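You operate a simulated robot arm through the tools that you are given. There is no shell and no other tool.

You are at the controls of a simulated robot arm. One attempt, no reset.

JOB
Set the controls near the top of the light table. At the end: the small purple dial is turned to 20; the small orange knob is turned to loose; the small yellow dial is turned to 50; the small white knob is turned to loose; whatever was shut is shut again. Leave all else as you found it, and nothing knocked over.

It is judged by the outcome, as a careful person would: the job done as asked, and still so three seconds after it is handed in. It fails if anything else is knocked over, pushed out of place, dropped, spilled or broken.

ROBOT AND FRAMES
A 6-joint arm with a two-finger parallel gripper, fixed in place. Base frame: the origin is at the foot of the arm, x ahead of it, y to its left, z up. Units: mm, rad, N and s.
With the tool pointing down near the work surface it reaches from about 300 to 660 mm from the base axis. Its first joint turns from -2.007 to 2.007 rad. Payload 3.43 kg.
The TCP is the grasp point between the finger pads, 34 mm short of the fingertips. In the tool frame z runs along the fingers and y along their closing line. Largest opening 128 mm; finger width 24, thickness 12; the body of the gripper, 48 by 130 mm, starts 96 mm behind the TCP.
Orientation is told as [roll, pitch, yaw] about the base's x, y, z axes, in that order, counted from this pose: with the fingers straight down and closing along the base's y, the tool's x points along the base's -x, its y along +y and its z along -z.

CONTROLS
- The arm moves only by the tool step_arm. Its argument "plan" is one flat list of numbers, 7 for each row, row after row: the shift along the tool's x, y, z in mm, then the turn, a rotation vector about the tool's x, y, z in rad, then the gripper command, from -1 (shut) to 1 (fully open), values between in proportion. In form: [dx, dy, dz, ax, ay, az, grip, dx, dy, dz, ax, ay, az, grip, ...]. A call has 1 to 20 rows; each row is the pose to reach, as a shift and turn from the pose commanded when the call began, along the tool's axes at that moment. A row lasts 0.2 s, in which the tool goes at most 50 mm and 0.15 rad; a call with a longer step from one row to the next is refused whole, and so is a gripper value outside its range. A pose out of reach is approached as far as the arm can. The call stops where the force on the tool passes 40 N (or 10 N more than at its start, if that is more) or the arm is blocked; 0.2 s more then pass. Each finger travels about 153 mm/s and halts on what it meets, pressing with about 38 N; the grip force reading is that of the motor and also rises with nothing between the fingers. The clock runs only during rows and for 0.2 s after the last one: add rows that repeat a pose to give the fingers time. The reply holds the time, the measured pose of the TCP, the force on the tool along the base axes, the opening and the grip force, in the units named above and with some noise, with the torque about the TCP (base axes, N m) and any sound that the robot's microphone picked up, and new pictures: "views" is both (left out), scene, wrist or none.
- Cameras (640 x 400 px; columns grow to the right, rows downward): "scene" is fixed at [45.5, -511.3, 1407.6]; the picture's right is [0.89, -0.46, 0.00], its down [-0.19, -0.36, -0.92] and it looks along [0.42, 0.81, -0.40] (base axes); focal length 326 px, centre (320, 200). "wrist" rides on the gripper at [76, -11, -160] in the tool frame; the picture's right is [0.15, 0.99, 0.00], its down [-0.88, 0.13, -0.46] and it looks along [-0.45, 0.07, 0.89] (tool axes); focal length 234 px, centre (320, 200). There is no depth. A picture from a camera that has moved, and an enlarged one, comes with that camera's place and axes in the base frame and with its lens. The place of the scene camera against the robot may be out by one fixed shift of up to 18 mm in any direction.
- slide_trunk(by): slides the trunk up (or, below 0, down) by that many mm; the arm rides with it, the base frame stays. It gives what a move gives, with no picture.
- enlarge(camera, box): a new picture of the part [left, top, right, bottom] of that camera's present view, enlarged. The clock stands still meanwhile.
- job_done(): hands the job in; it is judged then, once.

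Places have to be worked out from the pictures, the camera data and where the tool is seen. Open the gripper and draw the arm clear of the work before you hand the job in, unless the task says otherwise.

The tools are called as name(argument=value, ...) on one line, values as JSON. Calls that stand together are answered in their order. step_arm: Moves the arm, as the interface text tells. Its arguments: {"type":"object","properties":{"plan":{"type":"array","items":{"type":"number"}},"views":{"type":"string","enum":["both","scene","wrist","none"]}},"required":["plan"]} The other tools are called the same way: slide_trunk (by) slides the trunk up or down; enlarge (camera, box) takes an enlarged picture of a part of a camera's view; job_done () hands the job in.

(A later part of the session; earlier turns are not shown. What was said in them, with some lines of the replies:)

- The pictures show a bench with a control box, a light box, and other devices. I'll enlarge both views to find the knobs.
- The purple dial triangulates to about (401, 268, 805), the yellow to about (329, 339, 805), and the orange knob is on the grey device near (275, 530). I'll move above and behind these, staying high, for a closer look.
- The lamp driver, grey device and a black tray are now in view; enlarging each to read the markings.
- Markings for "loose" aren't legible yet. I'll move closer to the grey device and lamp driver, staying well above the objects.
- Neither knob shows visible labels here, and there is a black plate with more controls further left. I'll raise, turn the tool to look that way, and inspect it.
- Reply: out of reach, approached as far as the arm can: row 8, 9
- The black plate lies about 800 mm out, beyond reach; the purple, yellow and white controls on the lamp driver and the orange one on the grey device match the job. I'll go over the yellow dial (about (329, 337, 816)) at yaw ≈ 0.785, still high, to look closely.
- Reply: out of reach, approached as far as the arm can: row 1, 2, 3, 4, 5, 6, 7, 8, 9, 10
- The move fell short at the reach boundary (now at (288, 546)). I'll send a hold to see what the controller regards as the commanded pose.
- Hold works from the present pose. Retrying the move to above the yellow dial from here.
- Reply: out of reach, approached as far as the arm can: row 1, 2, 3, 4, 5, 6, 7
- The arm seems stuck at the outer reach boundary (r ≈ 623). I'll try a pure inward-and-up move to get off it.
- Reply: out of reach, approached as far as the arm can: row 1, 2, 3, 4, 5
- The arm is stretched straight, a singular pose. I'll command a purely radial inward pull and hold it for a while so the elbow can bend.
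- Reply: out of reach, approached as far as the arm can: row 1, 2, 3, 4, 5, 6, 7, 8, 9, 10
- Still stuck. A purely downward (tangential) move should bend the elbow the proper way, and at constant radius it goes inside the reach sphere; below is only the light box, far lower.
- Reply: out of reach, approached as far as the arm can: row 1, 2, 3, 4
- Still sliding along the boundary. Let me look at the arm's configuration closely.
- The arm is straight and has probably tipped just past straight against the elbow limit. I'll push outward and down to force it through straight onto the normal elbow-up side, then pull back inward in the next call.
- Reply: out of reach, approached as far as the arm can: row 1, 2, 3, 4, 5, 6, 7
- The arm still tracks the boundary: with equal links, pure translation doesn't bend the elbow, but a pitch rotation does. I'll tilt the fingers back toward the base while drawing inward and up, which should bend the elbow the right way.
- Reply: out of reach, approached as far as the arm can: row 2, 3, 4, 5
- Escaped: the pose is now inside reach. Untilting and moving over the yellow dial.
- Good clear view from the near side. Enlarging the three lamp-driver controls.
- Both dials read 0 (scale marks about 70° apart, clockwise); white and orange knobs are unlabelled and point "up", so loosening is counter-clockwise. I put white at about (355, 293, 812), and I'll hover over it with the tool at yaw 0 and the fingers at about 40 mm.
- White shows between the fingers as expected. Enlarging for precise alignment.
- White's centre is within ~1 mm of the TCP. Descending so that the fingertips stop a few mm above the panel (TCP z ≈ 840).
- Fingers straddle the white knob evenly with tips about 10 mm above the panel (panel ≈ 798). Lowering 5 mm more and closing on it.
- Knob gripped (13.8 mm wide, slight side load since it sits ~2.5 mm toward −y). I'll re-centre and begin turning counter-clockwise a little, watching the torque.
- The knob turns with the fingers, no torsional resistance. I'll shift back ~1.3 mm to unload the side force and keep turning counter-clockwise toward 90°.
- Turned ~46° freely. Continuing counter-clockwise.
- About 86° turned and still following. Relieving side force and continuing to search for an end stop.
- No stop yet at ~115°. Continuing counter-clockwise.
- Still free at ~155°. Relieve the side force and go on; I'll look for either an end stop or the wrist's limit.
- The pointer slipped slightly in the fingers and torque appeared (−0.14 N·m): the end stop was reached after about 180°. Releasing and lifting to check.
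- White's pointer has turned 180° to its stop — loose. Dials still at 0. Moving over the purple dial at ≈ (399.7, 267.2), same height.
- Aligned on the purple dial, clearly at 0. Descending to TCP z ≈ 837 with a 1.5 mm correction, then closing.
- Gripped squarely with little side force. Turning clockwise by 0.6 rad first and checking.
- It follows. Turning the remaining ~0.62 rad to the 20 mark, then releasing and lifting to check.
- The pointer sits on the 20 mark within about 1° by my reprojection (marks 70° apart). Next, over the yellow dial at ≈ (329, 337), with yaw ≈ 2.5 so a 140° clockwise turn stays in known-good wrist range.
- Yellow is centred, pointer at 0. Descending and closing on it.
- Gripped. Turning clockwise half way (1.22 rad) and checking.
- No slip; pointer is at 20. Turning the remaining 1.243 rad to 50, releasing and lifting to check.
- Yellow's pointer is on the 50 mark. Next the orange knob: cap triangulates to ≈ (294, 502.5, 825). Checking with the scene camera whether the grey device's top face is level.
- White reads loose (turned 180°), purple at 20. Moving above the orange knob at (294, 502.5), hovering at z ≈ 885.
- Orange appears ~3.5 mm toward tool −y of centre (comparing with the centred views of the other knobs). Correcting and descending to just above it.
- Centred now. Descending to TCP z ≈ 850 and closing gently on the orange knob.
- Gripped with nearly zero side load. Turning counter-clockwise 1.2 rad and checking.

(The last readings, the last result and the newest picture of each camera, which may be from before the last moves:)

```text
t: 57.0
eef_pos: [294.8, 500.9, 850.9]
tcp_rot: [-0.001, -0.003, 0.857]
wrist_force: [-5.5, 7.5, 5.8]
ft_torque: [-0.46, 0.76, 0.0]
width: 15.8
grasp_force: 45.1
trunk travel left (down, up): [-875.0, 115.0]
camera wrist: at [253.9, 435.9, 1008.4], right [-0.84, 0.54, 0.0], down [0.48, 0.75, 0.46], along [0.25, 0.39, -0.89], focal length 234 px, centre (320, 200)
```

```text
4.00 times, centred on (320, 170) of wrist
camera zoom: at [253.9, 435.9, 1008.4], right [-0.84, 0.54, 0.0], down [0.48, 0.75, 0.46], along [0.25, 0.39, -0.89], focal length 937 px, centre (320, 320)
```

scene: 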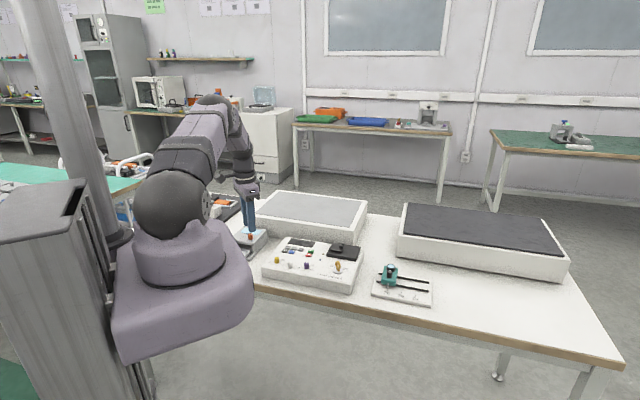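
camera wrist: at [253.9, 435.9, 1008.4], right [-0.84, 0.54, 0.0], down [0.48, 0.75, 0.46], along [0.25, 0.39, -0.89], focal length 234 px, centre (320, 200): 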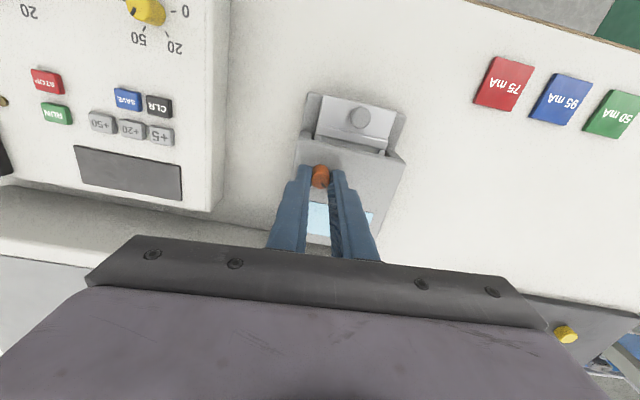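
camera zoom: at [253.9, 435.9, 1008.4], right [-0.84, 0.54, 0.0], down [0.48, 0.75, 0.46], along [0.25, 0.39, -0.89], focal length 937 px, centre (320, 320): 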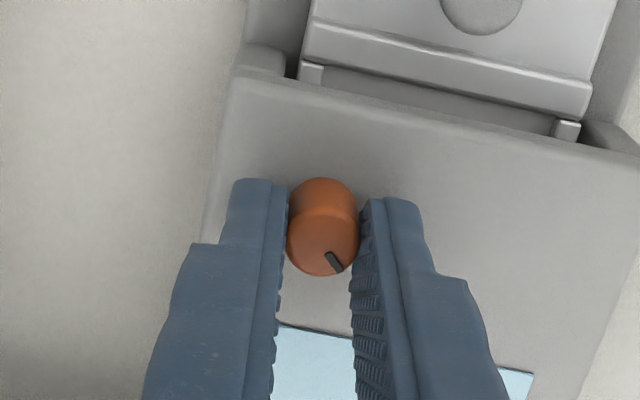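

Following well; side load ~9 N, so I'll shift 1.1 mm to relieve it, then keep turning.

step_arm(plan=[0, 1.1, 0, 0, 0, 0, -1, 0, 1.1, 0, 0, 0, -0.1, -1, 0, 1.1, 0, 0, 0, -0.2, -1, 0, 1.1, 0, 0, 0, -0.3, -1, 0, 1.1, 0, 0, 0, -0.4, -1, 0, 1.1, 0, 0, 0, -0.5, -1, 0, 1.1, 0, 0, 0, -0.6, -1, 0, 1.1, 0, 0, 0, -0.6, -1], views="none")

```text
t: 58.8
eef_pos: [293.3, 502.2, 850.8]
tcp_rot: [0.0, -0.002, 1.456]
wrist_force: [-8.1, 11.9, 5.2]
ft_torque: [0.04, 0.45, -0.03]
width: 15.6
grasp_force: 45.2
trunk travel left (down, up): [-875.0, 115.0]
```

Side load has built to ~14 N toward (−x, +y). Relieving it by shifting that way before turning further.

step_arm(plan=[-0.7, 0.6, 0, 0, 0, 0, -1, -1.4, 1.2, 0, 0, 0, 0, -1, -1.4, 1.2, 0, 0, 0, 0, -1], views="wrist")

enlarge(camera="wrist", box=[260, 120, 380, 220])

enlarge(camera="scene", box=[225, 215, 285, 270])

```text
t: 59.6
eef_pos: [293.3, 502.5, 848.6]
tcp_rot: [-0.003, 0.0, 1.455]
wrist_force: [-3.9, 4.4, 7.7]
ft_torque: [0.85, 0.04, -0.03]
width: 15.4
grasp_force: 45.4
trunk travel left (down, up): [-875.0, 115.0]
camera wrist: at [295.7, 425.0, 1008.5], right [-1.0, -0.03, 0.0], down [-0.03, 0.89, 0.46], along [-0.01, 0.46, -0.89], focal length 234 px, centre (320, 200)
```

wrist: 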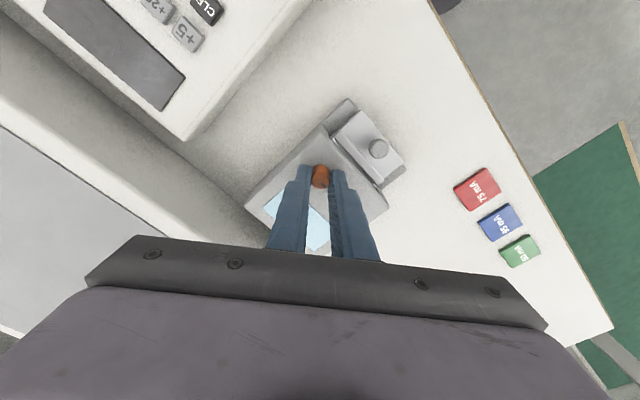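

```text
4.00 times, centred on (320, 170) of wrist
camera zoom: at [295.7, 425.0, 1008.5], right [-1.0, -0.03, 0.0], down [-0.03, 0.89, 0.46], along [-0.01, 0.46, -0.89], focal length 937 px, centre (320, 320)
```

zoom: 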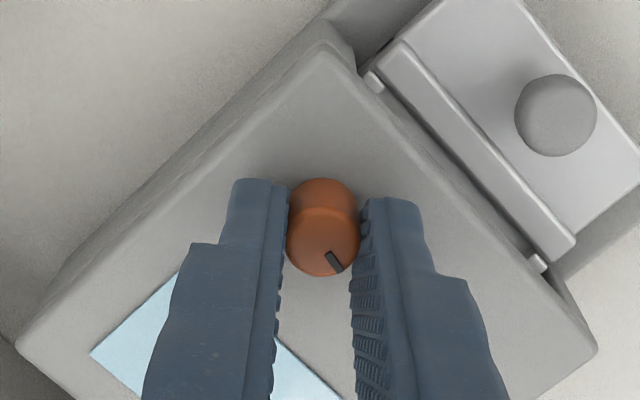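

```text
7.27 times, centred on (255, 242) of scene
camera zoom: at [45.5, -511.3, 1407.6], right [0.89, -0.46, 0.0], down [-0.19, -0.36, -0.92], along [0.42, 0.81, -0.4], focal length 2372 px, centre (793, -109)
```

zoom: 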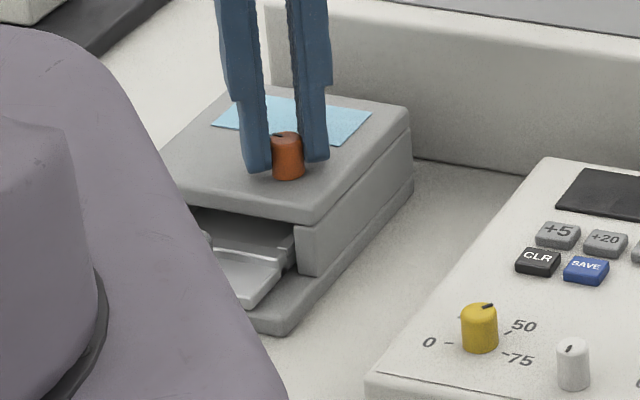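

Load has eased and the device hasn't moved. Continuing counter-clockwise 0.8 rad.

step_arm(plan=[-0.5, 0.5, 0, 0, 0, -0.1, -1, -0.5, 0.5, 0, 0, 0, -0.2, -1, -0.5, 0.5, 0, 0, 0, -0.3, -1, -0.5, 0.5, 0, 0, 0, -0.4, -1, -0.5, 0.5, 0, 0, 0, -0.5, -1, -0.5, 0.5, 0, 0, 0, -0.6, -1, -0.5, 0.5, 0, 0, 0, -0.7, -1, -0.5, 0.5, 0, 0, 0, -0.8, -1, -0.5, 0.5, 0, 0, 0, -0.8, -1], views="none")

```text
t: 61.6
eef_pos: [290.7, 502.2, 850.2]
tcp_rot: [0.0, 0.0, 2.258]
wrist_force: [-6.3, -4.0, 12.1]
ft_torque: [-0.24, 0.11, -0.03]
width: 15.7
grasp_force: 44.9
trunk travel left (down, up): [-875.0, 115.0]
```

Some upward reaction (12 N) — I'll ease 1 mm up and 0.9 mm sideways, then turn another 0.6 rad.

step_arm(plan=[-0.1, 0.9, -1, 0, 0, 0, -1, -0.1, 0.9, -1, 0, 0, -0.1, -1, -0.1, 0.9, -1, 0, 0, -0.2, -1, -0.1, 0.9, -1, 0, 0, -0.3, -1, -0.1, 0.9, -1, 0, 0, -0.4, -1, -0.1, 0.9, -1, 0, 0, -0.5, -1, -0.1, 0.9, -1, 0, 0, -0.6, -1, -0.1, 0.9, -1, 0, 0, -0.6, -1], views="wrist")

enlarge(camera="wrist", box=[260, 120, 380, 220])

enlarge(camera="scene", box=[225, 215, 285, 270])

```text
t: 63.4
eef_pos: [289.0, 501.2, 850.9]
tcp_rot: [0.005, 0.001, 2.857]
wrist_force: [-12.4, -10.6, -9.6]
ft_torque: [0.0, -0.38, -0.06]
width: 15.7
grasp_force: 44.8
trunk travel left (down, up): [-875.0, 115.0]
camera wrist: at [366.7, 490.0, 1008.4], right [-0.14, -0.99, 0.01], down [-0.88, 0.12, 0.46], along [-0.45, 0.06, -0.89], focal length 234 px, centre (320, 200)
```

wrist: 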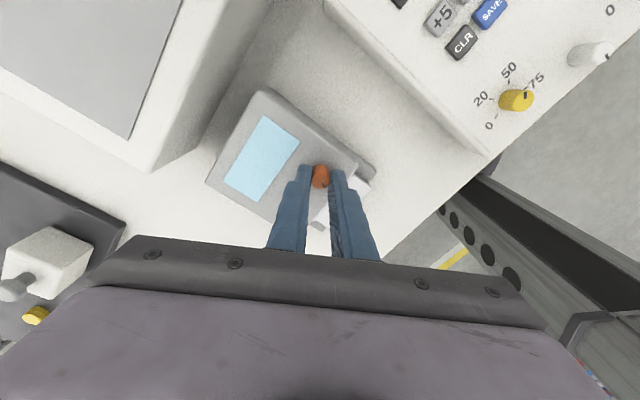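

```text
4.00 times, centred on (320, 170) of wrist
camera zoom: at [366.7, 490.0, 1008.4], right [-0.14, -0.99, 0.01], down [-0.88, 0.12, 0.46], along [-0.45, 0.06, -0.89], focal length 937 px, centre (320, 320)
```

zoom: 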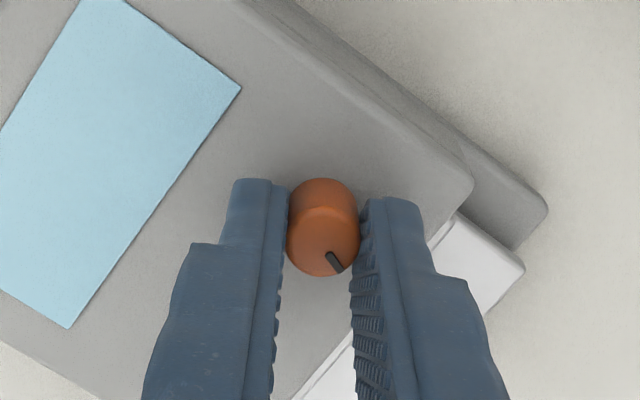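

```text
7.27 times, centred on (255, 242) of scene
camera zoom: at [45.5, -511.3, 1407.6], right [0.89, -0.46, 0.0], down [-0.19, -0.36, -0.92], along [0.42, 0.81, -0.4], focal length 2372 px, centre (793, -109)
```

zoom: 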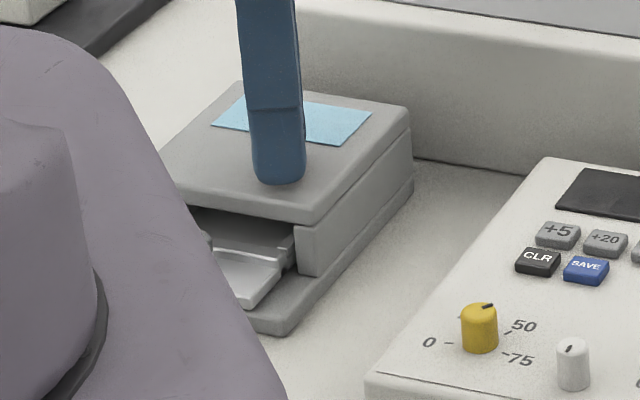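

Total so far ≈160°, knob still following, device unmoved. The knob sits ~3.7 mm off the TCP, so I'll follow its true axis while turning the last bit toward the stop.

step_arm(plan=[-0.5, 1.0, 0.5, 0, 0, 0, -1, -0.9, 1.8, 0.5, 0, 0, 0, -1, -0.9, 2.0, 0.5, 0, 0, -0.08, -1, -0.9, 2.2, 0.5, 0, 0, -0.16, -1, -0.9, 2.2, 0.5, 0, 0, -0.16, -1], views="wrist")

enlarge(camera="wrist", box=[260, 120, 380, 220])

```text
t: 64.6
eef_pos: [290.6, 498.9, 850.3]
tcp_rot: [0.001, -0.001, 3.015]
wrist_force: [-6.9, -10.6, -10.8]
ft_torque: [-0.18, -0.32, -0.03]
width: 15.8
grasp_force: 45.1
trunk travel left (down, up): [-875.0, 115.0]
camera wrist: at [367.1, 501.1, 1008.5], right [0.02, -1.0, 0.0], down [-0.89, -0.02, 0.46], along [-0.46, -0.01, -0.89], focal length 234 px, centre (320, 200)
```

wrist: 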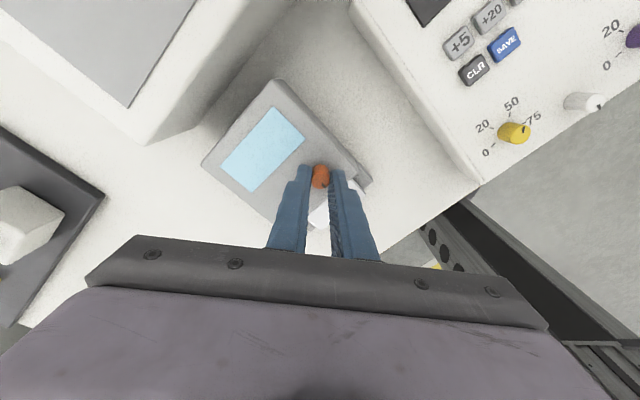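

```text
4.00 times, centred on (320, 170) of wrist
camera zoom: at [367.1, 501.1, 1008.5], right [0.02, -1.0, 0.0], down [-0.89, -0.02, 0.46], along [-0.46, -0.01, -0.89], focal length 937 px, centre (320, 320)
```

zoom: 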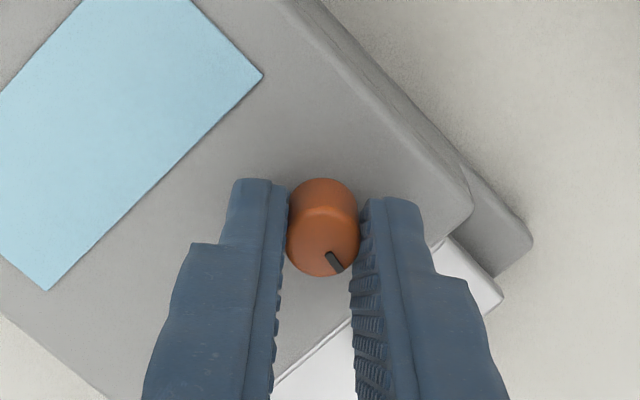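

Still following at ~170°. A further 0.3 rad in small steps to find the stop.

step_arm(plan=[-0.6, 1.0, 0, 0, 0, 0, -1, -0.6, 1.0, 0, 0, 0, -0.06, -1, -0.6, 1.0, 0, 0, 0, -0.12, -1, -0.6, 1.0, 0, 0, 0, -0.18, -1, -0.6, 1.0, 0, 0, 0, -0.24, -1, -0.6, 1.0, 0, 0, 0, -0.3, -1, -0.6, 1.0, 0, 0, 0, -0.3, -1], views="wrist")

enlarge(camera="wrist", box=[260, 120, 380, 220])

enlarge(camera="scene", box=[225, 215, 285, 270])

```text
t: 66.2
eef_pos: [289.8, 499.2, 851.1]
tcp_rot: [-0.001, -0.002, -2.967]
wrist_force: [-1.7, -11.1, -9.2]
ft_torque: [0.04, 0.21, -0.2]
width: 15.6
grasp_force: 44.8
trunk travel left (down, up): [-875.0, 115.0]
camera wrist: at [362.8, 522.4, 1008.6], right [0.32, -0.95, 0.0], down [-0.84, -0.28, 0.46], along [-0.43, -0.14, -0.89], focal length 234 px, centre (320, 200)
```

wrist: 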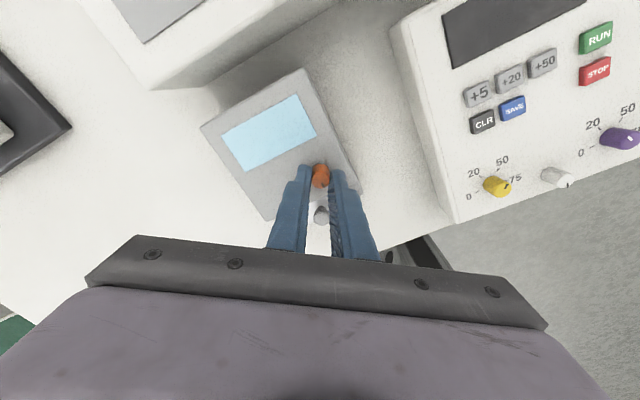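

```text
4.00 times, centred on (320, 170) of wrist
camera zoom: at [362.8, 522.4, 1008.6], right [0.32, -0.95, 0.0], down [-0.84, -0.28, 0.46], along [-0.43, -0.14, -0.89], focal length 937 px, centre (320, 320)
```

zoom: 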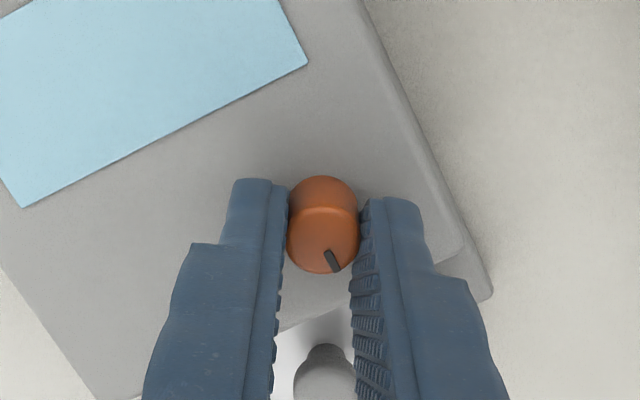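

```text
7.27 times, centred on (255, 242) of scene
camera zoom: at [45.5, -511.3, 1407.6], right [0.89, -0.46, 0.0], down [-0.19, -0.36, -0.92], along [0.42, 0.81, -0.4], focal length 2372 px, centre (793, -109)
```

zoom: 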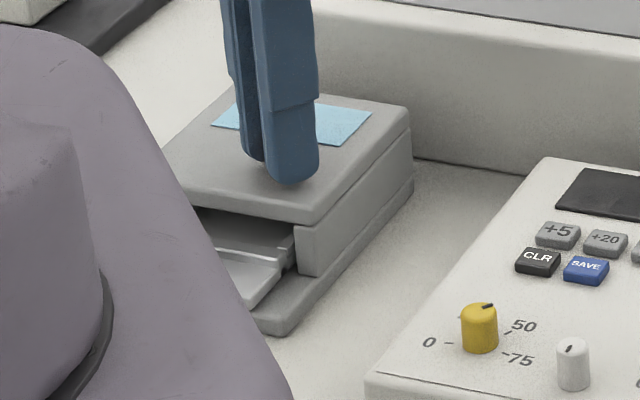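

Torque −0.2 N·m and the pointer began slipping in the fingers: the loose stop is reached. Opening and lifting clear.

step_arm(plan=[0, 0, 0, 0, 0, 0, -0.6, 0, 0, 0, 0, 0, 0, -0.3, 0, 0, 0, 0, 0, 0, -0.3, 0, 0, -15, 0, 0, 0, -0.3, 0, 0, -35, 0, 0, 0, -0.3, 0, 0, -60, 0, 0, 0, -0.3, 0, 0, -60, 0, 0, 0, -0.3], views="both")

enlarge(camera="wrist", box=[240, 90, 400, 210])

enlarge(camera="scene", box=[225, 215, 285, 270])

```text
t: 67.8
eef_pos: [291.1, 501.2, 910.7]
tcp_rot: [-0.001, 0.0, -2.966]
wrist_force: [-0.6, 0.7, 0.1]
ft_torque: [0.0, 0.02, -0.03]
width: 44.5
grasp_force: 0.1
trunk travel left (down, up): [-875.0, 115.0]
camera wrist: at [363.6, 523.8, 1069.2], right [0.32, -0.95, 0.0], down [-0.84, -0.28, 0.46], along [-0.43, -0.14, -0.89], focal length 234 px, centre (320, 200)
```

scene: 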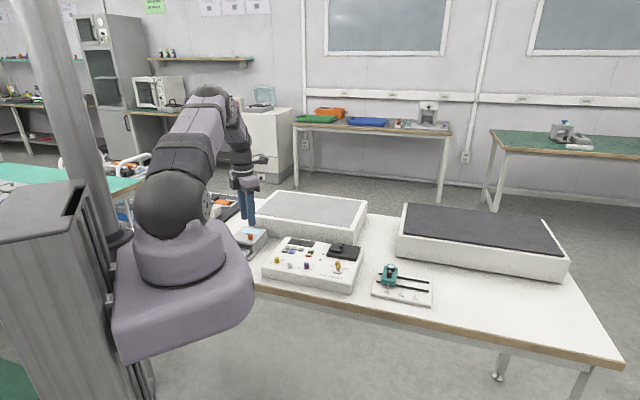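
wrist: 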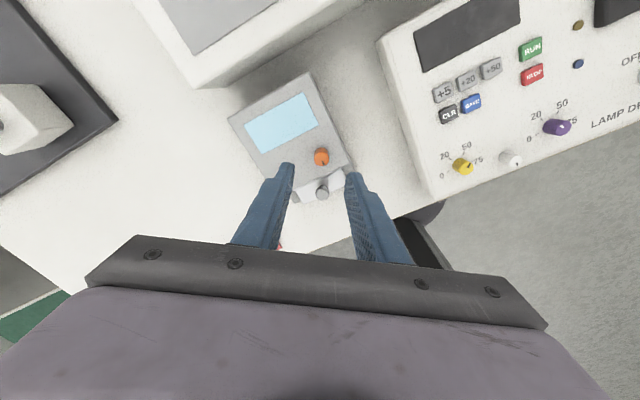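

```text
3.33 times, centred on (320, 150) of wrist
camera zoom: at [363.6, 523.8, 1069.2], right [0.32, -0.95, 0.0], down [-0.84, -0.28, 0.46], along [-0.43, -0.14, -0.89], focal length 781 px, centre (320, 367)
```

zoom: 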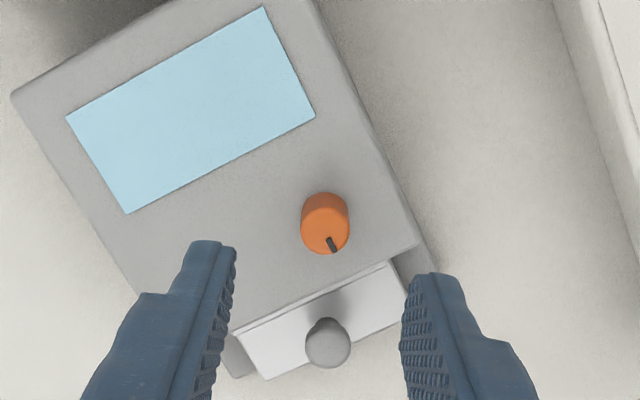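

```text
7.27 times, centred on (255, 242) of scene
camera zoom: at [45.5, -511.3, 1407.6], right [0.89, -0.46, 0.0], down [-0.19, -0.36, -0.92], along [0.42, 0.81, -0.4], focal length 2372 px, centre (793, -109)
```

zoom: 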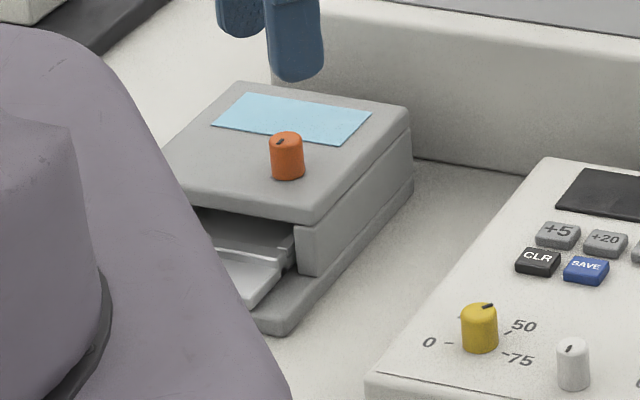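

All four are set: orange has turned 180° to its loose stop and the grey device hasn't moved. Now retreating upward and inward, opening the gripper, and unwinding the wrist.

step_arm(plan=[0, 5, -30, 0, 0, 0, -0.3, 0, 20, -60, 0, 0, 0.1, 0, -3, 40, -90, 0, 0, 0.24, 0.3, -5, 60, -110, 0, 0, 0.38, 0.6, -7, 80, -130, 0, 0, 0.52, 1, -7, 100, -140, 0, 0, 0.66, 1, -7, 100, -140, 0, 0, 0.8, 1, -7, 100, -140, 0, 0, 0.94, 1, -7, 100, -140, 0, 0, 1.08, 1, -7, 100, -140, 0, 0, 1.22, 1, -7, 100, -140, 0, 0, 1.36, 1, -7, 100, -140, 0, 0, 1.5, 1, -7, 100, -140, 0, 0, 1.64, 1, -7, 100, -140, 0, 0, 1.78, 1, -7, 100, -140, 0, 0, 1.92, 1, -7, 100, -140, 0, 0, 2.06, 1, -7, 100, -140, 0, 0, 2.2, 1, -7, 100, -140, 0, 0, 2.34, 1, -7, 100, -140, 0, 0, 2.48, 1, -7, 100, -140, 0, 0, 2.48, 1], views="both")

enlarge(camera="scene", box=[220, 200, 440, 310])

enlarge(camera="scene", box=[260, 240, 330, 285])

```text
t: 72.0
eef_pos: [300.1, 400.3, 1050.5]
tcp_rot: [0.002, 0.0, 0.835]
wrist_force: [1.0, 0.0, -0.6]
ft_torque: [0.05, -0.01, 0.0]
width: 128.1
grasp_force: 0.0
trunk travel left (down, up): [-875.0, 115.0]
camera wrist: at [258.5, 335.4, 1208.6], right [-0.83, 0.56, 0.0], down [0.5, 0.74, 0.46], along [0.25, 0.38, -0.89], focal length 234 px, centre (320, 200)
```

scene: 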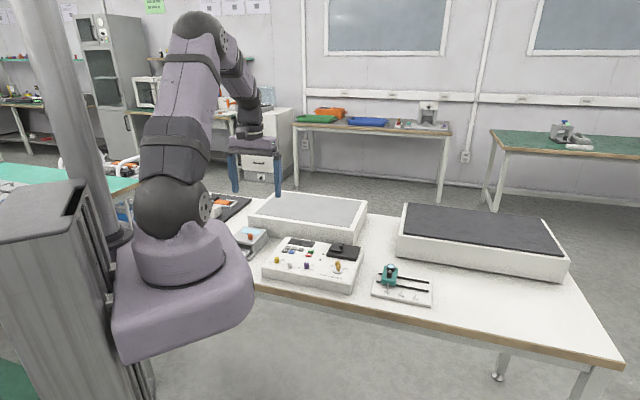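
wrist: 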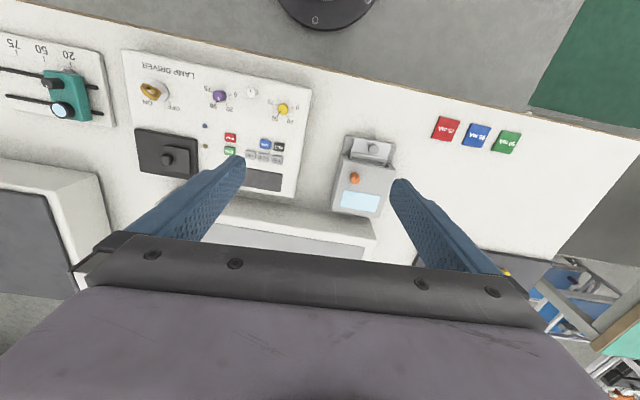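

```text
2.91 times, centred on (330, 255) of scene
camera zoom: at [45.5, -511.3, 1407.6], right [0.89, -0.46, 0.0], down [-0.19, -0.36, -0.92], along [0.42, 0.81, -0.4], focal length 949 px, centre (291, 40)
```

zoom: 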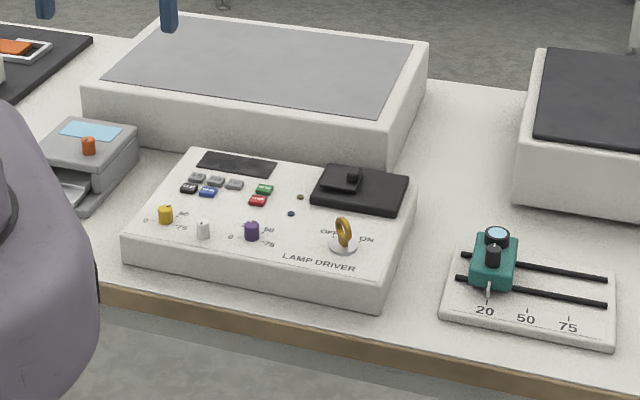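

```text
8.89 times, centred on (295, 262) of scene
camera zoom: at [45.5, -511.3, 1407.6], right [0.89, -0.46, 0.0], down [-0.19, -0.36, -0.92], along [0.42, 0.81, -0.4], focal length 2900 px, centre (542, -356)
```

zoom: 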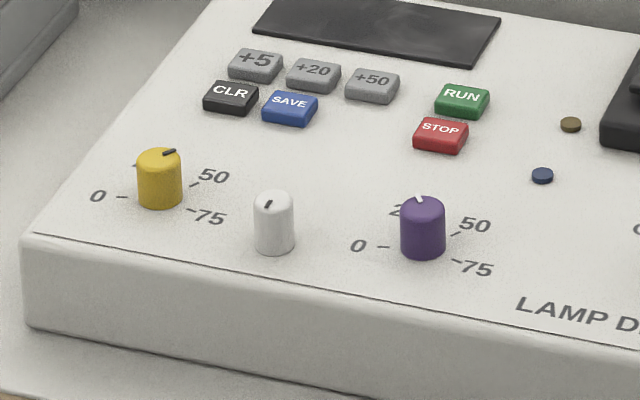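

Final pictures show yellow at 50, purple at 20, and white and orange both turned to their loose stops. No object has shifted and nothing was opened. The arm is clear with the gripper open, so I'm handing the job in.

job_done()

```text
The job is handed in.
```

I set all four controls and handed the job in with the arm clear and the gripper open.

- **Purple dial:** turned from 0 to 20; the pointer is on the mark to within about 1°.
- **Yellow dial:** turned from 0 to 50; the pointer lines up with the mark.
- **White knob:** turned counter-clockwise about 180° until it reached its end stop.
- **Orange knob:** on the grey device, turned counter-clockwise about 180° to its end stop.

Neither knob has a "loose" label, so I took loose to mean fully counter-clockwise. That direction is my judgement, not something I could read off the panel.

I opened nothing, so there was nothing to shut again. The lamp driver and the grey device look to be in the same places as at the start, and the final pictures show nothing knocked over.
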